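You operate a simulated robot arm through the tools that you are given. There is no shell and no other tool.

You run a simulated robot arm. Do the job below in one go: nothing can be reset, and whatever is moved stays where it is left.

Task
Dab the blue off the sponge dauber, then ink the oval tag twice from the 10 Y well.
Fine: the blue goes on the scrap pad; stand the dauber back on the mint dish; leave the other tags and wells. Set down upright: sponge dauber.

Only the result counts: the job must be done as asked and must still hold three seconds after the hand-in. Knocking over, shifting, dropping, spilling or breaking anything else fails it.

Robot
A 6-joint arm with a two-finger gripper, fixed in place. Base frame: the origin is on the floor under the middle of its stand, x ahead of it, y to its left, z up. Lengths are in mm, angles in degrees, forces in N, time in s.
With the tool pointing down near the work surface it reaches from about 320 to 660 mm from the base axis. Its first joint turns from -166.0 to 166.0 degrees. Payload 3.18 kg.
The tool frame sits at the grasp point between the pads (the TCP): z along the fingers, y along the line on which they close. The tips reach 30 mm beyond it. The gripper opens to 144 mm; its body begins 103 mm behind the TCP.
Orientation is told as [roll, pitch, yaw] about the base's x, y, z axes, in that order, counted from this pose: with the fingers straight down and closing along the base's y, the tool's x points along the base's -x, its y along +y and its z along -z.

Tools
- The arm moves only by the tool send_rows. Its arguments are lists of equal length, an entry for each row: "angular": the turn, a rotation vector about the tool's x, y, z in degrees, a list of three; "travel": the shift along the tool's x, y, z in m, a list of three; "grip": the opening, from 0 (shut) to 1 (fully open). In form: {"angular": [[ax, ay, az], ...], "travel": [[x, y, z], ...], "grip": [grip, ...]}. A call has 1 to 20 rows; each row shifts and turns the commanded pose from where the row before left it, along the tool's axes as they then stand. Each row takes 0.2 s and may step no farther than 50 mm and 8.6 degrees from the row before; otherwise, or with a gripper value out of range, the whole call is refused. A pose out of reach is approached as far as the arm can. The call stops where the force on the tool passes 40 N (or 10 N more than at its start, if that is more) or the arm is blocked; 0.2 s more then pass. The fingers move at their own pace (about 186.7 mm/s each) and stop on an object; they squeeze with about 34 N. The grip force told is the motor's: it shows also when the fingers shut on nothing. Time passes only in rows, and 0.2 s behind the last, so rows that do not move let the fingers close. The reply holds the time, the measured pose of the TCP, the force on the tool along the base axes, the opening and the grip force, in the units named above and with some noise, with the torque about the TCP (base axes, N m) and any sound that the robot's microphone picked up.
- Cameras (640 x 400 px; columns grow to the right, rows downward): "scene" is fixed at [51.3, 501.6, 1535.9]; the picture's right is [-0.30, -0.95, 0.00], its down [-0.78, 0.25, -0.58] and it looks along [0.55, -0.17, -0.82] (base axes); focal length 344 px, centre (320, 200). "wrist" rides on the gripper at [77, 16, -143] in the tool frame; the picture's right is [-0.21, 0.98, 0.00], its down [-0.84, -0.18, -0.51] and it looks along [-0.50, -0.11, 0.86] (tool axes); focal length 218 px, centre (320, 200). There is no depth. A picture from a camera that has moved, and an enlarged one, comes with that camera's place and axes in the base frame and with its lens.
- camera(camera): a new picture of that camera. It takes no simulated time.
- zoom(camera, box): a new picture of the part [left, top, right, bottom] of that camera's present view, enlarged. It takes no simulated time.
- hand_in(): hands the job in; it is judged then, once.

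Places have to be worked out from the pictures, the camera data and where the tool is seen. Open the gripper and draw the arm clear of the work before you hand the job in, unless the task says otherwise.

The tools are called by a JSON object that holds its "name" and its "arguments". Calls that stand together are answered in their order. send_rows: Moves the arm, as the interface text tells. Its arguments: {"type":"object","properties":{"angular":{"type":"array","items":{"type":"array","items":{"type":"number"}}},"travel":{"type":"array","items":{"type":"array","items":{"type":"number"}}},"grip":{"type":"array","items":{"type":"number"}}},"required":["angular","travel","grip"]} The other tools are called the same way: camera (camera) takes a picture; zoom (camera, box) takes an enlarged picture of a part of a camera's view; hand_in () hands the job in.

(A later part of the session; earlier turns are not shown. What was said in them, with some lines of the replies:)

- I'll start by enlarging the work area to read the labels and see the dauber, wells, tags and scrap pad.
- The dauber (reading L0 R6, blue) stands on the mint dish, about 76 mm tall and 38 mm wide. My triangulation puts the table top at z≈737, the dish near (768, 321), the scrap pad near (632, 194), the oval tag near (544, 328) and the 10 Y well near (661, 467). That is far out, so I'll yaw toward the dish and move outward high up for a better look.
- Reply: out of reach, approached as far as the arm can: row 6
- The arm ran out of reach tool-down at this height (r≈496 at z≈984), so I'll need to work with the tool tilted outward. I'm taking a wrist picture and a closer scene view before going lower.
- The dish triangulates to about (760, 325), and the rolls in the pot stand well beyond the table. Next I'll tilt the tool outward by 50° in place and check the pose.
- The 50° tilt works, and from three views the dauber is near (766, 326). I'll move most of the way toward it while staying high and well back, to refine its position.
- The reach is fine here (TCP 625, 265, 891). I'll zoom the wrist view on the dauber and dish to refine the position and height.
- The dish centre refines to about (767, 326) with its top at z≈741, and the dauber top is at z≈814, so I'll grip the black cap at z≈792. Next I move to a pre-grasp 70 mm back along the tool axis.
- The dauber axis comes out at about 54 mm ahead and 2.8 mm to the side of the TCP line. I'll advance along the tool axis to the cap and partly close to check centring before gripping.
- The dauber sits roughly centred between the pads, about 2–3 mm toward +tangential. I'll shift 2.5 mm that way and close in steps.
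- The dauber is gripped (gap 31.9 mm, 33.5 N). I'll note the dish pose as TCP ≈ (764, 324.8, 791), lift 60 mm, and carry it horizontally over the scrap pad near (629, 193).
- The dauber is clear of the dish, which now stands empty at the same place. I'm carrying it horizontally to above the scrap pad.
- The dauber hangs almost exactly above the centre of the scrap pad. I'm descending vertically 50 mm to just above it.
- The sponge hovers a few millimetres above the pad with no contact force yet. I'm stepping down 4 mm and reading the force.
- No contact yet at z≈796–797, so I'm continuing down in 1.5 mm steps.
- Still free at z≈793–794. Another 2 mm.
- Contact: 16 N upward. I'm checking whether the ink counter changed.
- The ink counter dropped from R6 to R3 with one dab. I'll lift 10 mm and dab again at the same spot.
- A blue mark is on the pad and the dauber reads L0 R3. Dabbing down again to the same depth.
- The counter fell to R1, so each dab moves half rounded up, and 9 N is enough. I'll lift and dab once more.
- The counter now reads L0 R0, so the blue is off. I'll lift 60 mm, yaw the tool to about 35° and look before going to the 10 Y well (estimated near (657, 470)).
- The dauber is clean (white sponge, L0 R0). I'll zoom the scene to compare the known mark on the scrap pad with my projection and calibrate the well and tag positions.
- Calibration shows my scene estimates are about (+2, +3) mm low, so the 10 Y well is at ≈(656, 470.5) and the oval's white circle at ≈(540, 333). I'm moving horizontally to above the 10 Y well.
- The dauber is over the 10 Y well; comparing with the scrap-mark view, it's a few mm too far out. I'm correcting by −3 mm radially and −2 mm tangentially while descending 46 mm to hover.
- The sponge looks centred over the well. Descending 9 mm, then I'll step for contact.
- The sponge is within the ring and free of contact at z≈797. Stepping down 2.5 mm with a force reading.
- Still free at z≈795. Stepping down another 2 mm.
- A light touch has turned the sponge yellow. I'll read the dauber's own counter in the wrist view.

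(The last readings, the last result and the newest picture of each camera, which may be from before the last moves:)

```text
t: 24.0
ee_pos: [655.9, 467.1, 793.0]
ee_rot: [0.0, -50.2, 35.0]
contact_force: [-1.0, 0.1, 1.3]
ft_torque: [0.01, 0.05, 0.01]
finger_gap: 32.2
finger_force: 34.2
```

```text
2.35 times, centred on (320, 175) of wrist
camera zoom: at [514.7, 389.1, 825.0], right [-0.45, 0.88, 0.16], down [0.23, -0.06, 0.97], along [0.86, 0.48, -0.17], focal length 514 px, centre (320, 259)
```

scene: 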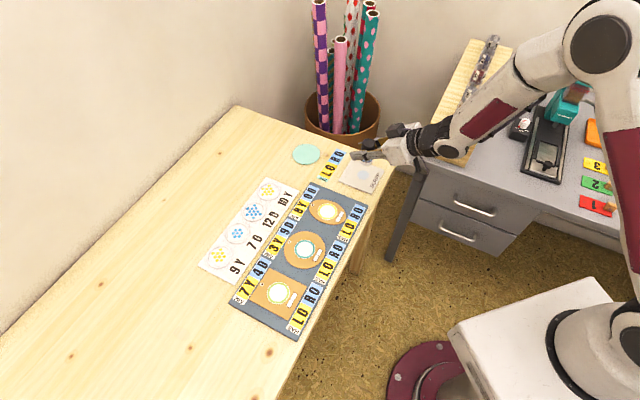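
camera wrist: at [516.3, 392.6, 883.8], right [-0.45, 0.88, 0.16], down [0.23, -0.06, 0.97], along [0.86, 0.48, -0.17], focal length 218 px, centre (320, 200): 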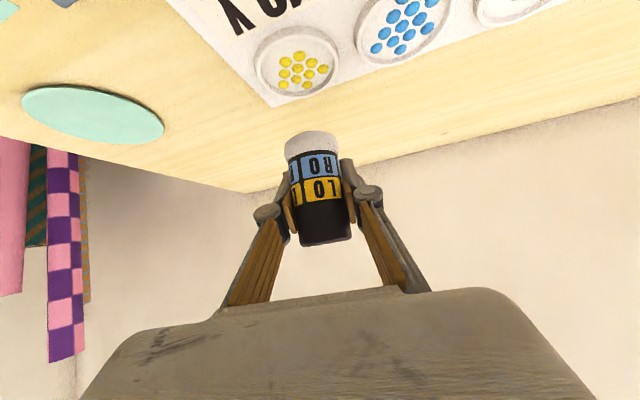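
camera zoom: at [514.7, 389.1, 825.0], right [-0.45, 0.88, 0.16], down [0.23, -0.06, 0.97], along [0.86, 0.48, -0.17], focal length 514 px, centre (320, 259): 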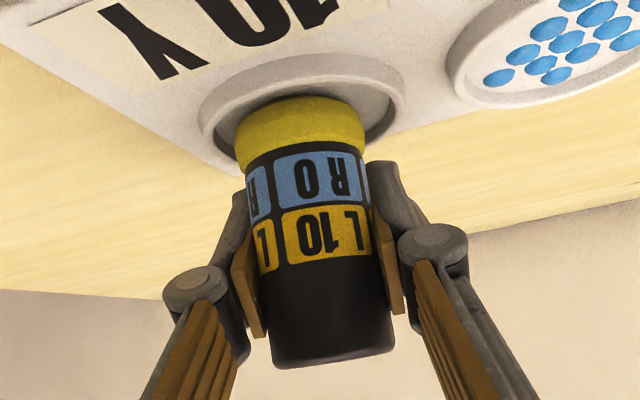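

The dauber reads L10 R0: one dip gives 10, and two halving dabs (5 + 3) will match the oval's AIM of 8Y. I'm lifting 60 mm and moving horizontally toward the oval tag's white circle at ≈(540, 333).

{"name": "send_rows", "arguments": {"angular": [[0, 0, 0], [0, 0, 0], [0, 0, 0], [0, 0, 0], [0, 0, 0], [0, 0, 0], [0, 0, 0], [0, 0, 0]], "travel": [[-0.0077, 0, -0.0064], [-0.0192, 0, -0.0161], [-0.0192, 0, -0.0161], [0.02758, -0.01093, -0.03285], [0.02758, -0.01093, -0.03285], [0.02758, -0.01093, -0.03285], [0.02758, -0.01093, -0.03285], [0, 0, 0]], "grip": [0, 0, 0, 0, 0, 0, 0, 0]}}

{"name": "camera", "arguments": {"camera": "wrist"}}

{"name": "zoom", "arguments": {"camera": "scene", "box": [230, 140, 390, 240]}}

```text
t: 25.8
ee_pos: [536.7, 331.2, 854.2]
ee_rot: [0.0, -50.1, 35.0]
contact_force: [-0.2, -0.9, -0.6]
ft_torque: [0.01, -0.04, -0.02]
finger_gap: 32.3
finger_force: 33.5
```

```text
taken
camera wrist: at [397.1, 254.0, 886.2], right [-0.45, 0.88, 0.16], down [0.23, -0.06, 0.97], along [0.86, 0.48, -0.17], focal length 218 px, centre (320, 200)
```

wrist: 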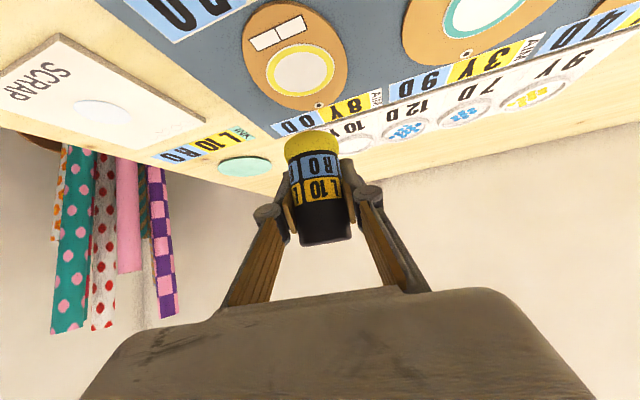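

```text
4.00 times, centred on (310, 190) of scene
camera zoom: at [51.3, 501.6, 1535.9], right [-0.3, -0.95, 0.0], down [-0.78, 0.25, -0.58], along [0.55, -0.17, -0.82], focal length 1374 px, centre (360, 240)
```

zoom: 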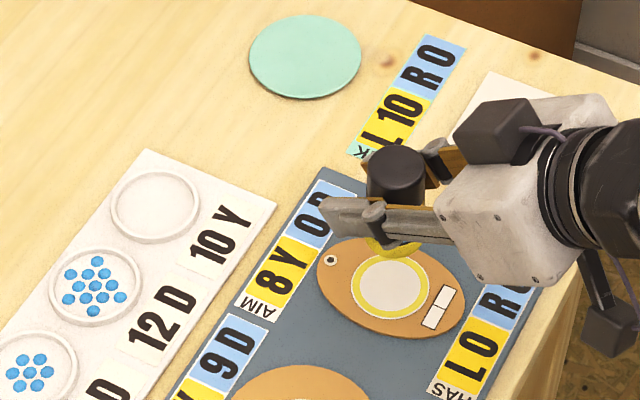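

The 10 Y well has emptied entirely into the dauber (L10), so one dip serves both dabs. I'm zooming to check alignment over the white circle.

{"name": "zoom", "arguments": {"camera": "wrist", "box": [230, 0, 390, 160]}}

{"name": "zoom", "arguments": {"camera": "scene", "box": [290, 165, 370, 230]}}

```text
2.50 times, centred on (310, 80) of wrist
camera zoom: at [397.1, 254.0, 886.2], right [-0.45, 0.88, 0.16], down [0.23, -0.06, 0.97], along [0.86, 0.48, -0.17], focal length 546 px, centre (345, 500)
```

zoom: 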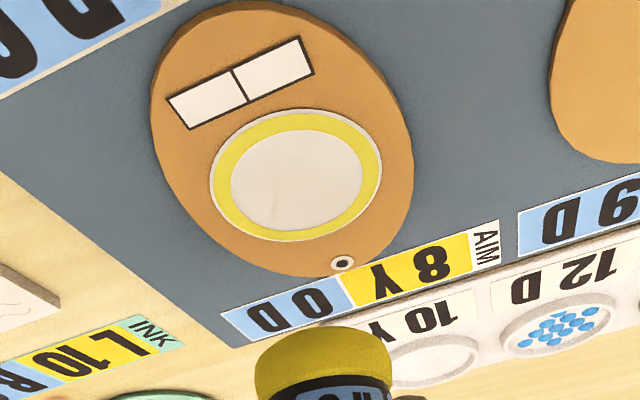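

```text
6.15 times, centred on (330, 198) of scene
camera zoom: at [51.3, 501.6, 1535.9], right [-0.3, -0.95, 0.0], down [-0.78, 0.25, -0.58], along [0.55, -0.17, -0.82], focal length 2115 px, centre (258, 215)
```

zoom: 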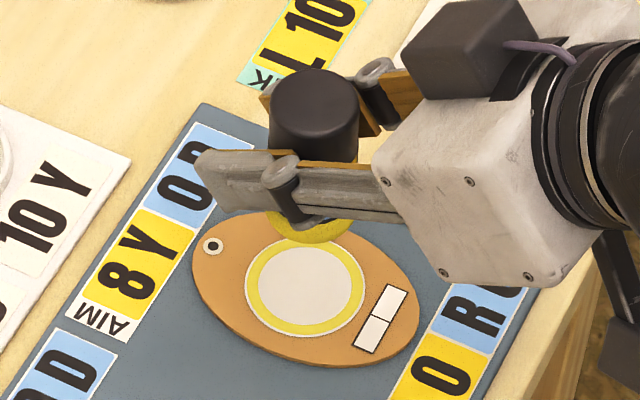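

From the wrist view the white circle's centre is about 4–5 mm farther out than the TCP, consistent with the scene estimate (540.5, 333.5). I'm shifting out 4.3 mm and descending 44 mm to hover.

{"name": "send_rows", "arguments": {"angular": [[0, 0, 0], [0, 0, 0], [0, 0, 0], [0, 0, 0]], "travel": [[-0.0028, 0.0005, 0.0033], [0.01685, 0, 0.01415], [0.01685, 0, 0.01415], [0, 0, 0]], "grip": [0, 0, 0, 0]}}

{"name": "zoom", "arguments": {"camera": "wrist", "box": [200, 0, 440, 260]}}

{"name": "zoom", "arguments": {"camera": "scene", "box": [290, 165, 370, 230]}}

```text
t: 26.8
ee_pos: [543.5, 336.0, 808.4]
ee_rot: [0.1, -50.1, 35.1]
contact_force: [-0.7, 0.2, 0.0]
ft_torque: [0.03, 0.0, 0.01]
finger_gap: 32.4
finger_force: 34.0
```

```text
1.54 times, centred on (320, 130) of wrist
camera zoom: at [402.8, 257.4, 840.5], right [-0.45, 0.88, 0.16], down [0.23, -0.06, 0.97], along [0.86, 0.48, -0.17], focal length 336 px, centre (320, 308)
```

zoom: 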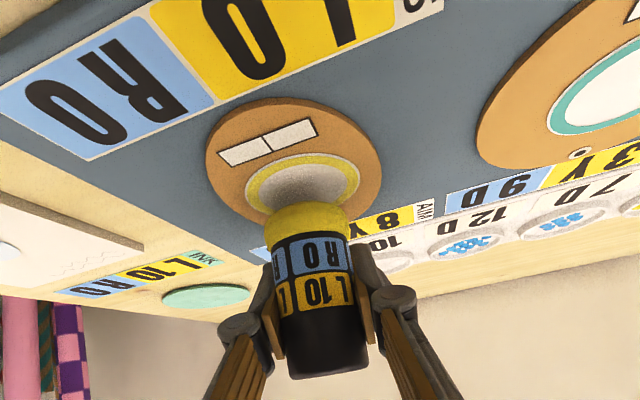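

```text
6.15 times, centred on (330, 198) of scene
camera zoom: at [51.3, 501.6, 1535.9], right [-0.3, -0.95, 0.0], down [-0.78, 0.25, -0.58], along [0.55, -0.17, -0.82], focal length 2115 px, centre (258, 215)
```

zoom: 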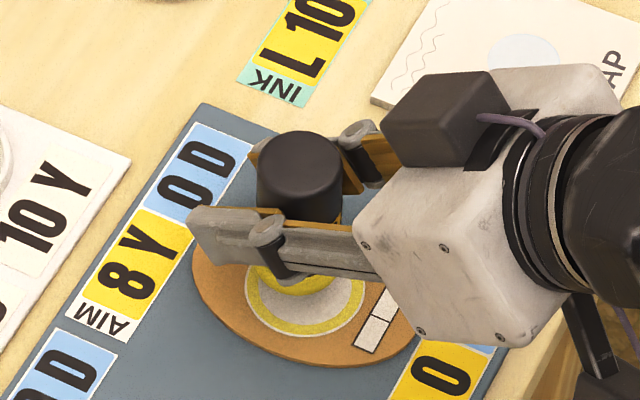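

The dauber is nearly aligned; scene and wrist estimates differ by ~3 mm, so I'll drop closer (9 mm more) and judge the gap around the sponge directly.

{"name": "send_rows", "arguments": {"angular": [[0, 0, 0], [0, 0, 0], [0, 0, 0]], "travel": [[0.00383, 0, 0.00321], [0.00306, 0, 0.00257], [0, 0, 0]], "grip": [0, 0, 0]}}

{"name": "zoom", "arguments": {"camera": "wrist", "box": [240, 70, 400, 200]}}

{"name": "zoom", "arguments": {"camera": "scene", "box": [300, 180, 360, 230]}}

```text
t: 27.6
ee_pos: [542.9, 335.6, 799.2]
ee_rot: [0.0, -50.1, 35.0]
contact_force: [0.1, -0.1, -0.5]
ft_torque: [0.0, -0.01, -0.02]
finger_gap: 32.3
finger_force: 33.9
```

```text
3.08 times, centred on (320, 135) of wrist
camera zoom: at [403.3, 256.8, 831.7], right [-0.45, 0.88, 0.16], down [0.23, -0.06, 0.97], along [0.86, 0.48, -0.17], focal length 672 px, centre (320, 400)
```

zoom: 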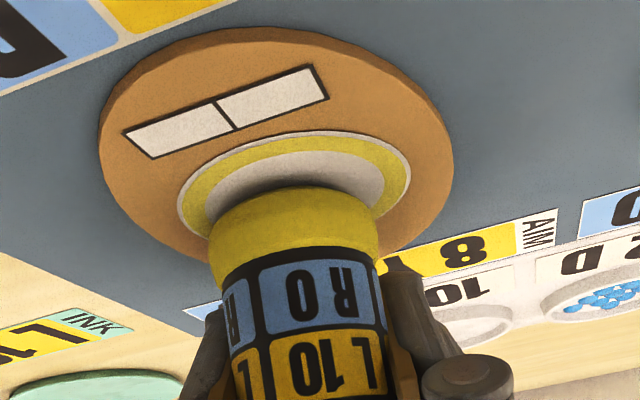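

```text
8.00 times, centred on (330, 205) of scene
camera zoom: at [51.3, 501.6, 1535.9], right [-0.3, -0.95, 0.0], down [-0.78, 0.25, -0.58], along [0.55, -0.17, -0.82], focal length 2749 px, centre (240, 160)
```

zoom: 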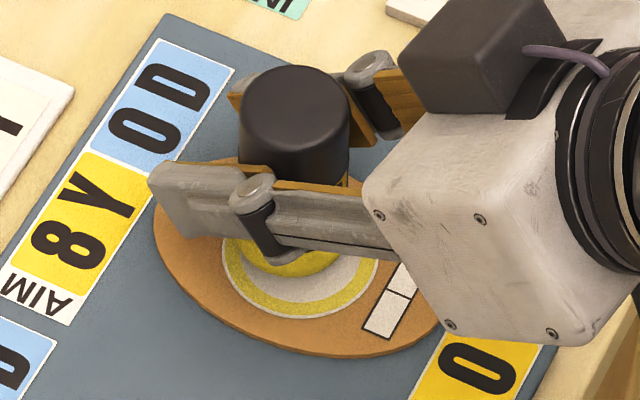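

Gap analysis says the dauber sits about 2–3 mm too far out radially, with tangential alignment good. I'm shifting in 2.2 mm and stepping down 2 mm.

{"name": "send_rows", "arguments": {"angular": [[0, 0, 0], [0, 0, 0], [0, 0, 0]], "travel": [[0.0014, 0, -0.0017], [0.00153, 0, 0.00129], [0, 0, 0]], "grip": [0, 0, 0]}}

{"name": "zoom", "arguments": {"camera": "wrist", "box": [240, 70, 400, 200]}}

{"name": "zoom", "arguments": {"camera": "scene", "box": [300, 180, 360, 230]}}

```text
t: 28.4
ee_pos: [541.5, 333.5, 797.8]
ee_rot: [0.0, -50.1, 35.0]
contact_force: [-0.6, 0.3, 2.0]
ft_torque: [-0.02, 0.03, 0.02]
finger_gap: 32.5
finger_force: 34.2
```

```text
3.08 times, centred on (320, 135) of wrist
camera zoom: at [401.3, 256.1, 829.8], right [-0.45, 0.88, 0.16], down [0.23, -0.06, 0.97], along [0.86, 0.48, -0.17], focal length 672 px, centre (320, 400)
```

zoom: 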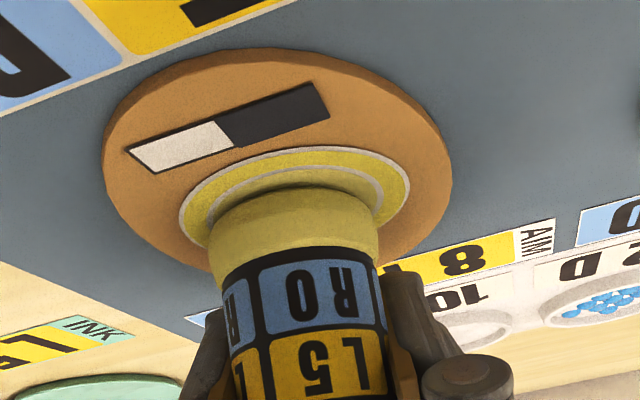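

```text
8.00 times, centred on (330, 205) of scene
camera zoom: at [51.3, 501.6, 1535.9], right [-0.3, -0.95, 0.0], down [-0.78, 0.25, -0.58], along [0.55, -0.17, -0.82], focal length 2749 px, centre (240, 160)
```

zoom: 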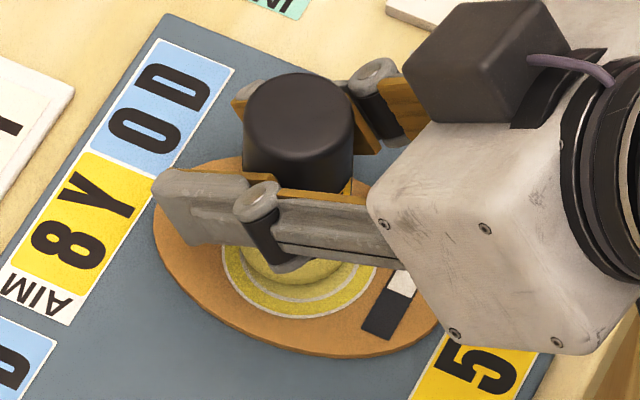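

One dab registered: tag HAS L5, dauber L5, one of the tag's two boxes filled. I'll lift 12 mm clear and verify before the second dab.

{"name": "send_rows", "arguments": {"angular": [[0, 0, 0], [0, 0, 0], [0, 0, 0]], "travel": [[-0.0046, 0, -0.00386], [-0.0046, 0, -0.00386], [0, 0, 0]], "grip": [0, 0, 0]}}

{"name": "zoom", "arguments": {"camera": "wrist", "box": [200, 0, 440, 260]}}

{"name": "zoom", "arguments": {"camera": "scene", "box": [285, 150, 375, 240]}}

```text
t: 29.2
ee_pos: [541.4, 334.5, 810.9]
ee_rot: [0.0, -50.0, 35.0]
contact_force: [0.7, 1.1, -2.0]
ft_torque: [0.0, -0.01, -0.02]
finger_gap: 32.3
finger_force: 34.4
```

```text
1.54 times, centred on (320, 130) of wrist
camera zoom: at [400.8, 256.2, 842.1], right [-0.45, 0.88, 0.16], down [0.23, -0.06, 0.97], along [0.86, 0.48, -0.17], focal length 336 px, centre (320, 308)
```

zoom: 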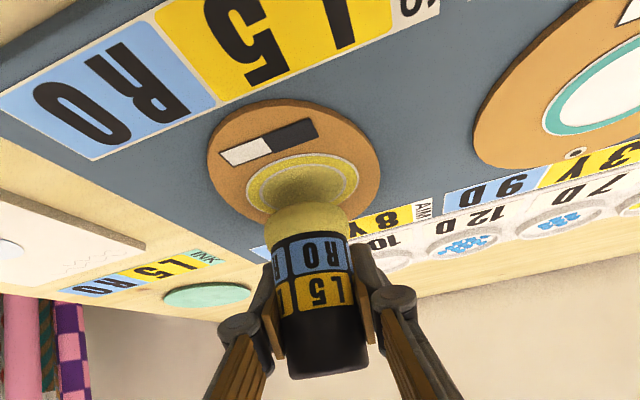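

```text
4.44 times, centred on (330, 195) of scene
camera zoom: at [51.3, 501.6, 1535.9], right [-0.3, -0.95, 0.0], down [-0.78, 0.25, -0.58], along [0.55, -0.17, -0.82], focal length 1527 px, centre (276, 222)
```

zoom: 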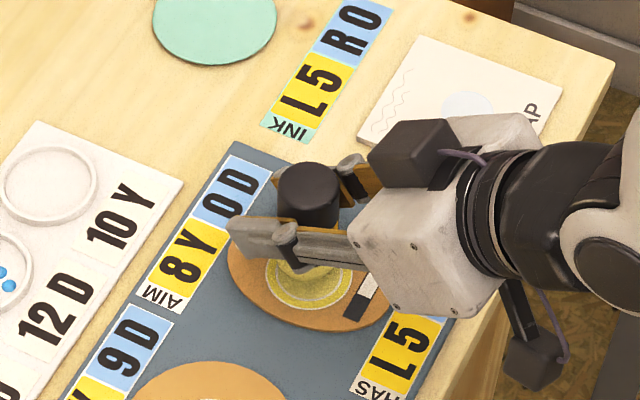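

The separation is clean: INK L5 R0, tag HAS L5, tag not shifted. Now the second dab with the same descent.

{"name": "send_rows", "arguments": {"angular": [[0, 0, 0], [0, 0, 0], [0, 0, 0], [0, 0, 0]], "travel": [[0.0046, 0, 0.00386], [0.0034, 0, 0.0028], [0.0012, 0, 0.00106], [0, 0, 0]], "grip": [0, 0, 0, 0]}}

{"name": "zoom", "arguments": {"camera": "wrist", "box": [240, 70, 400, 200]}}

{"name": "zoom", "arguments": {"camera": "scene", "box": [285, 150, 375, 240]}}

```text
t: 30.2
ee_pos: [540.9, 334.5, 797.8]
ee_rot: [0.0, -50.1, 35.0]
contact_force: [-0.8, 0.5, 1.0]
ft_torque: [-0.02, -0.02, 0.0]
finger_gap: 32.3
finger_force: 33.6
```

```text
3.08 times, centred on (320, 135) of wrist
camera zoom: at [400.6, 256.4, 829.9], right [-0.45, 0.88, 0.16], down [0.23, -0.06, 0.97], along [0.86, 0.48, -0.17], focal length 672 px, centre (320, 400)
```

zoom: 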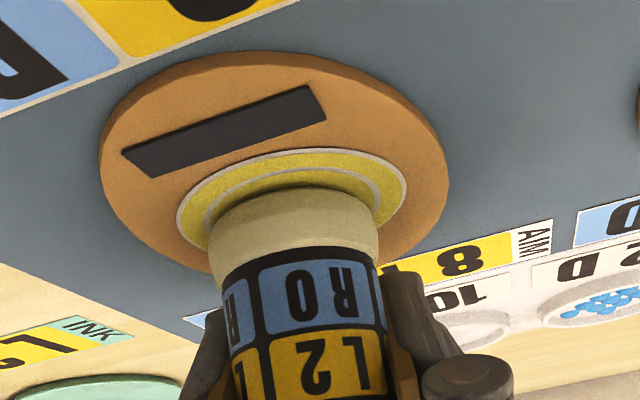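

```text
4.44 times, centred on (330, 195) of scene
camera zoom: at [51.3, 501.6, 1535.9], right [-0.3, -0.95, 0.0], down [-0.78, 0.25, -0.58], along [0.55, -0.17, -0.82], focal length 1527 px, centre (276, 222)
```

zoom: 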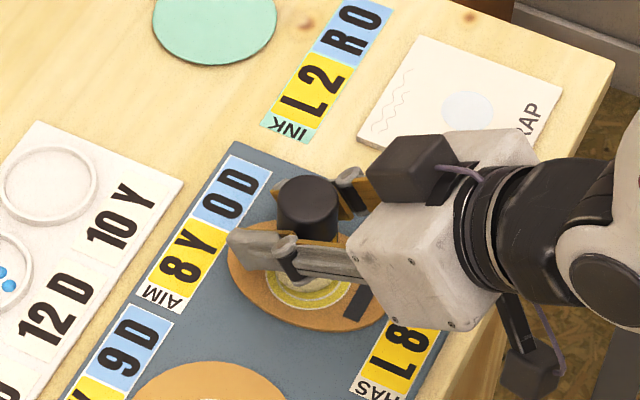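

The tag now HAS L8 R0 = AIM 8Y 0D, both boxes are filled and the dauber has L2 left. I'm lifting 60 mm, yawing back to 22.5° and carrying the dauber back over the mint dish at (764, 325).

{"name": "send_rows", "arguments": {"angular": [[0, 0, 0], [0, 0, 0], [0, 0, 0], [4.79, 0, 4.02], [4.79, 0, 4.02], [0, 0, 0], [0, 0, 0], [0, 0, 0], [0, 0, 0], [0, 0, 0], [0, 0, 0], [0, 0, 0]], "travel": [[-0.0077, 0, -0.0064], [-0.0192, 0, -0.0161], [-0.0192, 0, -0.0161], [0, 0, 0], [0, 0, 0], [-0.02604, -0.01876, 0.03102], [-0.02604, -0.01876, 0.03102], [-0.02604, -0.01876, 0.03102], [-0.02604, -0.01876, 0.03102], [-0.02604, -0.01876, 0.03102], [0, 0, 0], [0, 0, 0]], "grip": [0, 0, 0, 0, 0, 0, 0, 0, 0, 0, 0, 0]}}

{"name": "camera", "arguments": {"camera": "wrist"}}

{"name": "camera", "arguments": {"camera": "scene"}}

```text
t: 32.8
ee_pos: [764.7, 324.1, 856.5]
ee_rot: [-0.1, -50.0, 22.4]
contact_force: [0.3, -0.5, -0.5]
ft_torque: [0.0, -0.06, -0.01]
finger_gap: 32.3
finger_force: 33.8
```

```text
taken
camera wrist: at [610.4, 277.9, 888.3], right [-0.25, 0.95, 0.16], down [0.21, -0.11, 0.97], along [0.94, 0.28, -0.17], focal length 218 px, centre (320, 200)
```

wrist: 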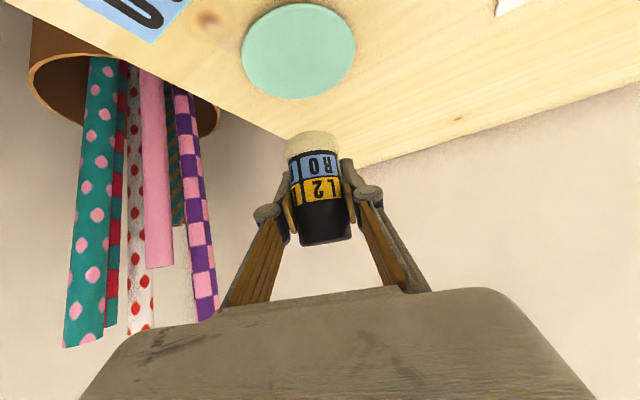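

```text
taken
```

scene: 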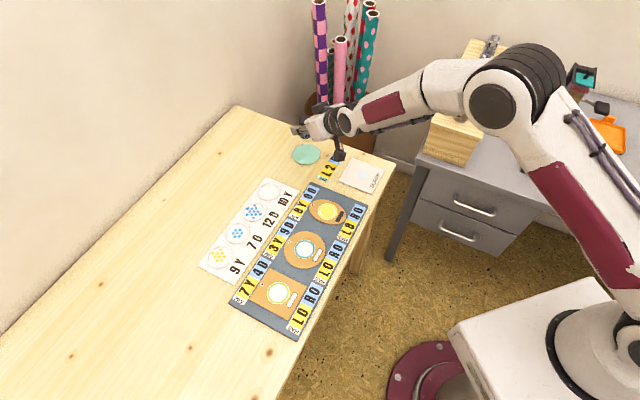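

Dish alignment matches the view at pick-up. Descending 56 mm to just above the dish.

{"name": "send_rows", "arguments": {"angular": [[0, 0, 0], [0, 0, 0], [0, 0, 0], [0, 0, 0]], "travel": [[0.0163, 0, 0.0137], [0.0163, 0, 0.0137], [0.0103, 0, 0.0086], [0, 0, 0]], "grip": [0, 0, 0, 0]}}

{"name": "zoom", "arguments": {"camera": "wrist", "box": [220, 60, 420, 260]}}

{"name": "zoom", "arguments": {"camera": "scene", "box": [280, 115, 350, 175]}}

```text
t: 33.8
ee_pos: [763.6, 325.0, 800.9]
ee_rot: [-0.1, -50.1, 22.5]
contact_force: [0.6, 0.2, -1.3]
ft_torque: [-0.01, -0.03, 0.01]
finger_gap: 32.0
finger_force: 34.6
```

```text
2.00 times, centred on (320, 160) of wrist
camera zoom: at [610.8, 277.7, 832.6], right [-0.25, 0.95, 0.16], down [0.21, -0.11, 0.97], along [0.94, 0.28, -0.17], focal length 436 px, centre (320, 280)
```

zoom: 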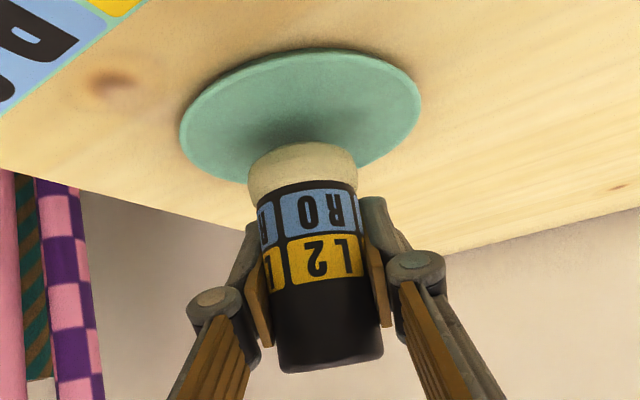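

```text
6.67 times, centred on (315, 145) of scene
camera zoom: at [51.3, 501.6, 1535.9], right [-0.3, -0.95, 0.0], down [-0.78, 0.25, -0.58], along [0.55, -0.17, -0.82], focal length 2291 px, centre (353, 567)
```

zoom: 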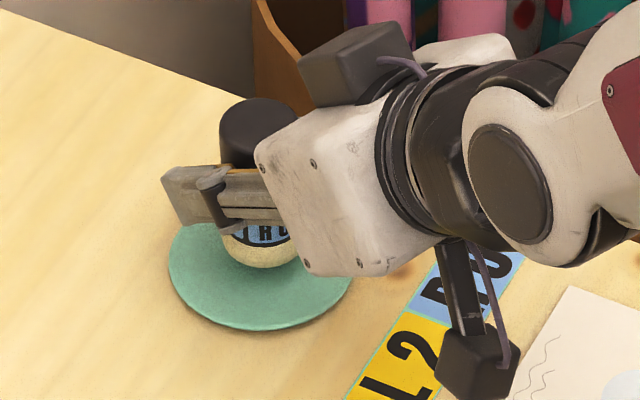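

The dauber is centred above the dish. Lowering 8 mm, then feeling for contact.

{"name": "send_rows", "arguments": {"angular": [[0, 0, 0], [0, 0, 0], [0, 0, 0]], "travel": [[0.00345, 0, 0.0029], [0.00268, 0, 0.00225], [0, 0, 0]], "grip": [0, 0, 0]}}

```text
t: 34.6
ee_pos: [763.9, 324.6, 792.7]
ee_rot: [-0.1, -50.0, 22.5]
contact_force: [-0.5, -0.4, 0.1]
ft_torque: [-0.01, 0.02, 0.0]
finger_gap: 32.2
finger_force: 34.5
```

No contact at z≈792.7 yet. Lowering another 1 mm in two small steps.

{"name": "send_rows", "arguments": {"angular": [[0, 0, 0], [0, 0, 0], [0, 0, 0]], "travel": [[0.00046, 0, 0.00039], [0.00046, 0, 0.00039], [0, 0, 0]], "grip": [0, 0, 0]}}

```text
t: 35.4
ee_pos: [764.1, 324.5, 792.7]
ee_rot: [0.0, -49.9, 22.5]
contact_force: [-0.2, 0.5, -1.0]
ft_torque: [0.0, -0.04, 0.0]
finger_gap: 32.3
finger_force: 34.0
```

Still free. Lowering a further 1 mm.

{"name": "send_rows", "arguments": {"angular": [[0, 0, 0], [0, 0, 0], [0, 0, 0]], "travel": [[0.00046, 0, 0.00039], [0.00046, 0, 0.00039], [0, 0, 0]], "grip": [0, 0, 0]}}

{"name": "zoom", "arguments": {"camera": "wrist", "box": [220, 60, 420, 260]}}

```text
t: 36.2
ee_pos: [764.9, 325.2, 790.8]
ee_rot: [-0.1, -50.1, 22.4]
contact_force: [0.6, 0.6, 0.2]
ft_torque: [-0.02, 0.01, 0.0]
finger_gap: 32.4
finger_force: 34.2
```

```text
2.00 times, centred on (320, 160) of wrist
camera zoom: at [610.2, 279.1, 823.3], right [-0.25, 0.95, 0.16], down [0.21, -0.11, 0.97], along [0.94, 0.28, -0.17], focal length 436 px, centre (320, 280)
```

zoom: 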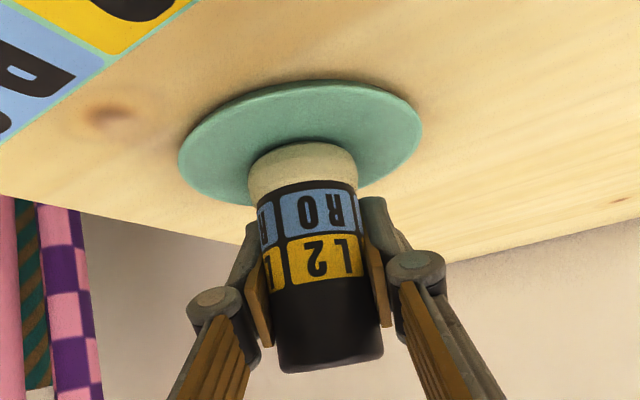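

The pose is back at the original grasp height with virtually no force. One more ~1.2 mm in small steps to seat it lightly.

{"name": "send_rows", "arguments": {"angular": [[0, 0, 0], [0, 0, 0], [0, 0, 0]], "travel": [[0.00046, 0, 0.00039], [0.00038, 0, 0.00032], [0, 0, 0]], "grip": [0, 0, 0]}}

```text
t: 37.0
ee_pos: [765.0, 324.5, 791.2]
ee_rot: [0.0, -50.2, 22.5]
contact_force: [-0.8, -1.4, 6.5]
ft_torque: [-0.1, 0.01, -0.05]
finger_gap: 32.3
finger_force: 34.0
```

Seated with 6.5 N. I'll relieve 0.5 mm, then open the fingers gradually.

{"name": "send_rows", "arguments": {"angular": [[0, 0, 0], [0, 0, 0], [0, 0, 0], [0, 0, 0], [0, 0, 0]], "travel": [[-0.00038, 0, -0.00032], [0, 0, 0], [0, 0, 0], [0, 0, 0], [0, 0, 0]], "grip": [0, 0.25, 0.32, 0.45, 0.6]}}

{"name": "zoom", "arguments": {"camera": "wrist", "box": [220, 60, 420, 260]}}

```text
t: 38.2
ee_pos: [764.5, 327.1, 790.4]
ee_rot: [0.1, -50.0, 22.5]
contact_force: [-0.6, 0.0, 0.8]
ft_torque: [0.0, -0.01, 0.04]
finger_gap: 86.1
finger_force: 0.0
```

```text
2.00 times, centred on (320, 160) of wrist
camera zoom: at [610.1, 279.6, 823.0], right [-0.25, 0.95, 0.16], down [0.21, -0.11, 0.97], along [0.94, 0.28, -0.17], focal length 436 px, centre (320, 280)
```

zoom: 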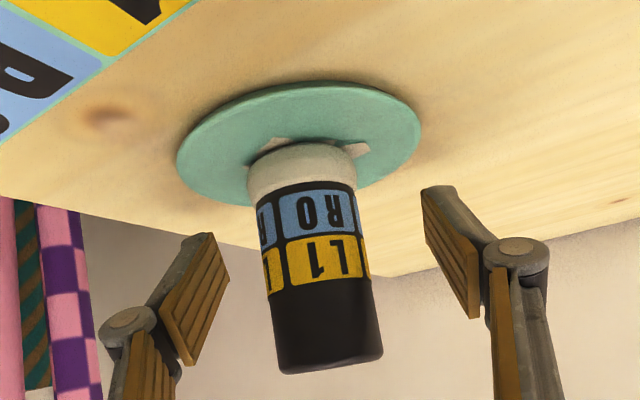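

The dauber stands free on the dish. The counter shows L1, so I'll look closer at it and at the marks near its base.

{"name": "zoom", "arguments": {"camera": "wrist", "box": [280, 90, 380, 170]}}

{"name": "zoom", "arguments": {"camera": "scene", "box": [280, 115, 350, 175]}}

```text
5.00 times, centred on (330, 130) of wrist
camera zoom: at [610.1, 279.6, 823.0], right [-0.25, 0.95, 0.16], down [0.21, -0.11, 0.97], along [0.94, 0.28, -0.17], focal length 1091 px, centre (270, 550)
```

zoom: 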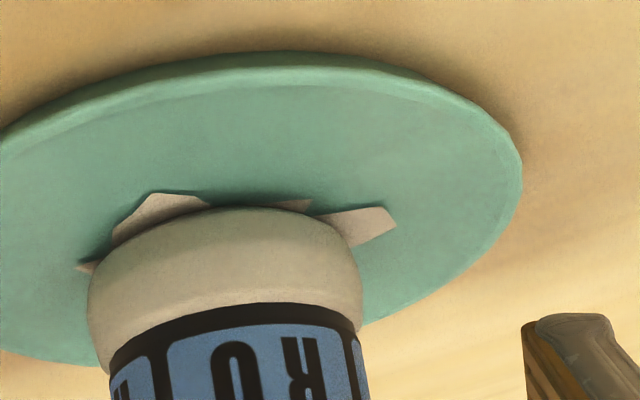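

```text
6.67 times, centred on (315, 145) of scene
camera zoom: at [51.3, 501.6, 1535.9], right [-0.3, -0.95, 0.0], down [-0.78, 0.25, -0.58], along [0.55, -0.17, -0.82], focal length 2291 px, centre (353, 567)
```

zoom: 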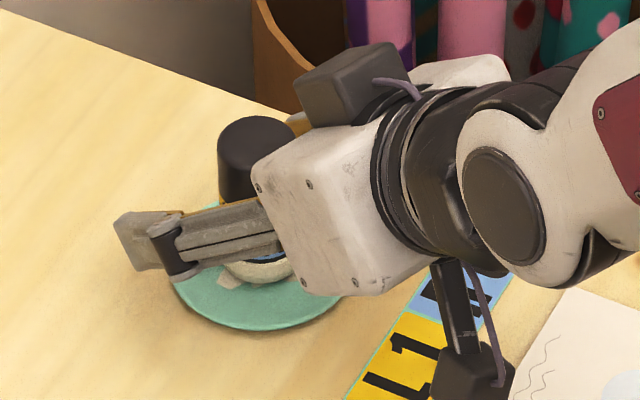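

A small faint ink print from standing the inked sponge on the dish is visible; the dauber itself is upright and centred. I'm opening fully and retracting straight back along the tool axis.

{"name": "send_rows", "arguments": {"angular": [[0, 0, 0], [0, 0, 0], [0, 0, 0], [0, 0, 0], [0, 0, 0], [0, 0, 0], [0, 0, 0]], "travel": [[0, 0, 0], [0, 0, -0.015], [0, 0, -0.03], [0, 0, -0.04], [0, 0, -0.04], [0, 0, -0.04], [0, 0, 0]], "grip": [0.8, 0.8, 0.8, 0.8, 0.8, 0.8, 0.8]}}

{"name": "camera", "arguments": {"camera": "wrist"}}

{"name": "zoom", "arguments": {"camera": "scene", "box": [270, 110, 390, 200]}}

```text
t: 39.8
ee_pos: [643.2, 275.6, 897.3]
ee_rot: [0.0, -50.1, 22.4]
contact_force: [0.0, 0.0, 0.7]
ft_torque: [0.04, 0.03, 0.02]
finger_gap: 115.1
finger_force: 0.0
```

```text
taken
camera wrist: at [490.1, 229.8, 928.8], right [-0.25, 0.95, 0.16], down [0.21, -0.11, 0.97], along [0.94, 0.28, -0.17], focal length 218 px, centre (320, 200)
```

wrist: 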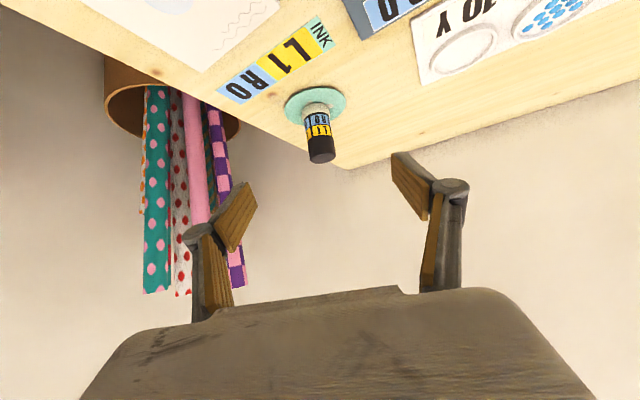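

```text
4.44 times, centred on (330, 155) of scene
camera zoom: at [51.3, 501.6, 1535.9], right [-0.3, -0.95, 0.0], down [-0.78, 0.25, -0.58], along [0.55, -0.17, -0.82], focal length 1527 px, centre (276, 400)
```

zoom: 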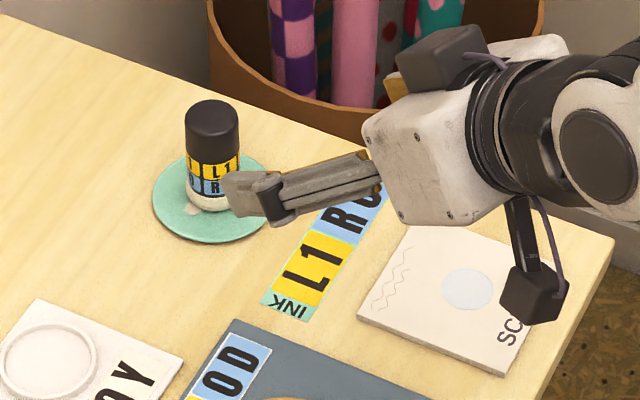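

The dauber stands upright on the dish and the gripper is clear. I'm retracting further up and back, well away from the table.

{"name": "send_rows", "arguments": {"angular": [[0, 0, 0], [0, 0, 0], [0, 0, 0], [0, 0, 0], [0, 0, 0], [0, 0, 0]], "travel": [[0, 0, -0.04], [0, 0, -0.04], [0, 0, -0.04], [0, 0, -0.04], [0, 0, -0.03], [0, 0, 0]], "grip": [1, 1, 1, 1, 1, 1]}}

{"name": "camera", "arguments": {"camera": "scene"}}

{"name": "zoom", "arguments": {"camera": "scene", "box": [270, 115, 390, 200]}}

{"name": "zoom", "arguments": {"camera": "scene", "box": [195, 170, 375, 345]}}

```text
t: 41.2
ee_pos: [511.5, 219.3, 1018.5]
ee_rot: [0.0, -50.0, 22.5]
contact_force: [0.5, -0.9, -0.5]
ft_torque: [-0.01, 0.03, -0.03]
finger_gap: 144.2
finger_force: 0.1
```

```text
taken
```

scene: 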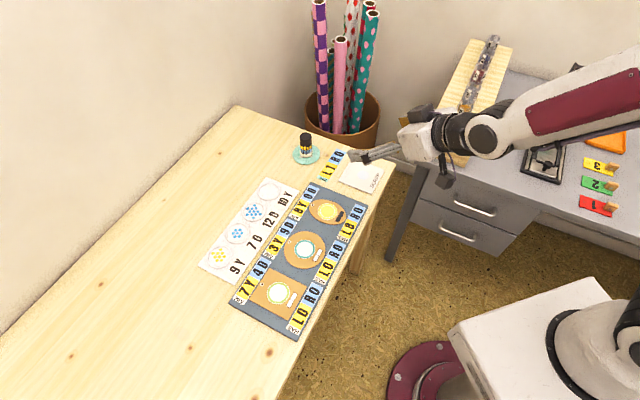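

```text
4.71 times, centred on (330, 158) of scene
camera zoom: at [51.3, 501.6, 1535.9], right [-0.3, -0.95, 0.0], down [-0.78, 0.25, -0.58], along [0.55, -0.17, -0.82], focal length 1617 px, centre (273, 400)
```

zoom: 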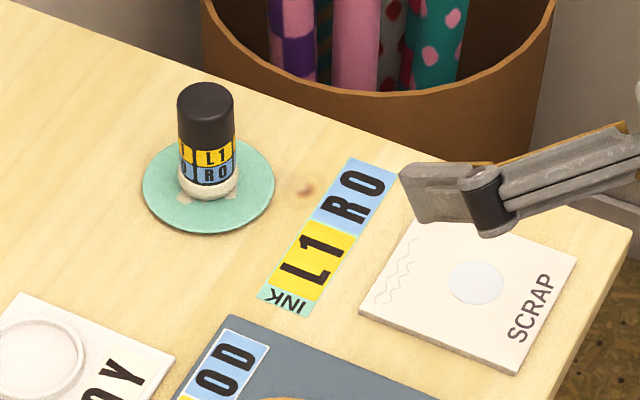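

```text
2.29 times, centred on (285, 258) of scene
camera zoom: at [51.3, 501.6, 1535.9], right [-0.3, -0.95, 0.0], down [-0.78, 0.25, -0.58], along [0.55, -0.17, -0.82], focal length 785 px, centre (400, 69)
```

zoom: 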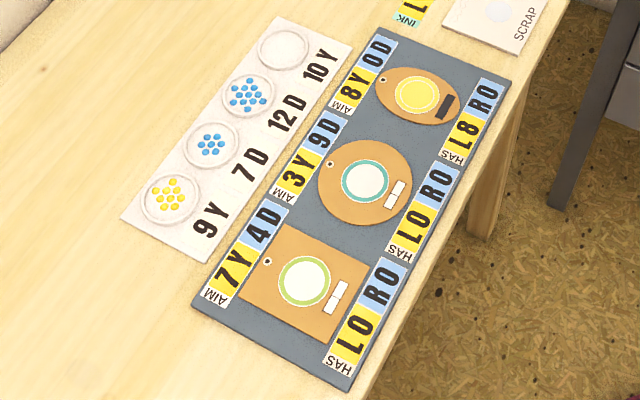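

The scrap pad carries the blue, and the oval tag HAS L8 R0, matching its AIM, with both boxes filled. The other tags and wells are untouched, the dauber stands upright on the mint dish, and the open gripper is clear, so I'm handing in.

{"name": "hand_in", "arguments": {}}

```text
The job is handed in.
```

The blue is off the dauber, the oval tag is inked twice from the 10 Y well, and the dauber is back upright on the mint dish. I've handed the job in, but no verdict has come back yet.

- **Blue:** three dabs on the scrap pad took it from R6 to R0.
- **Oval tag:** one dip emptied the 10 Y well into the dauber. Two dabs then brought the tag to L8 R0, which matches its aim of 8Y 0D, and both of its boxes are filled.
- **Other tags and wells:** in the last pictures they look unchanged, and nothing else appeared moved or knocked over.
- **Dauber:** it still had a little yellow when I set it down. That left a small print on the mint dish and dropped its counter from L2 to L1. I didn't dab the leftover yellow off on the scrap pad first, since you asked only for the blue to go there.

The gripper is open and clear of the table.
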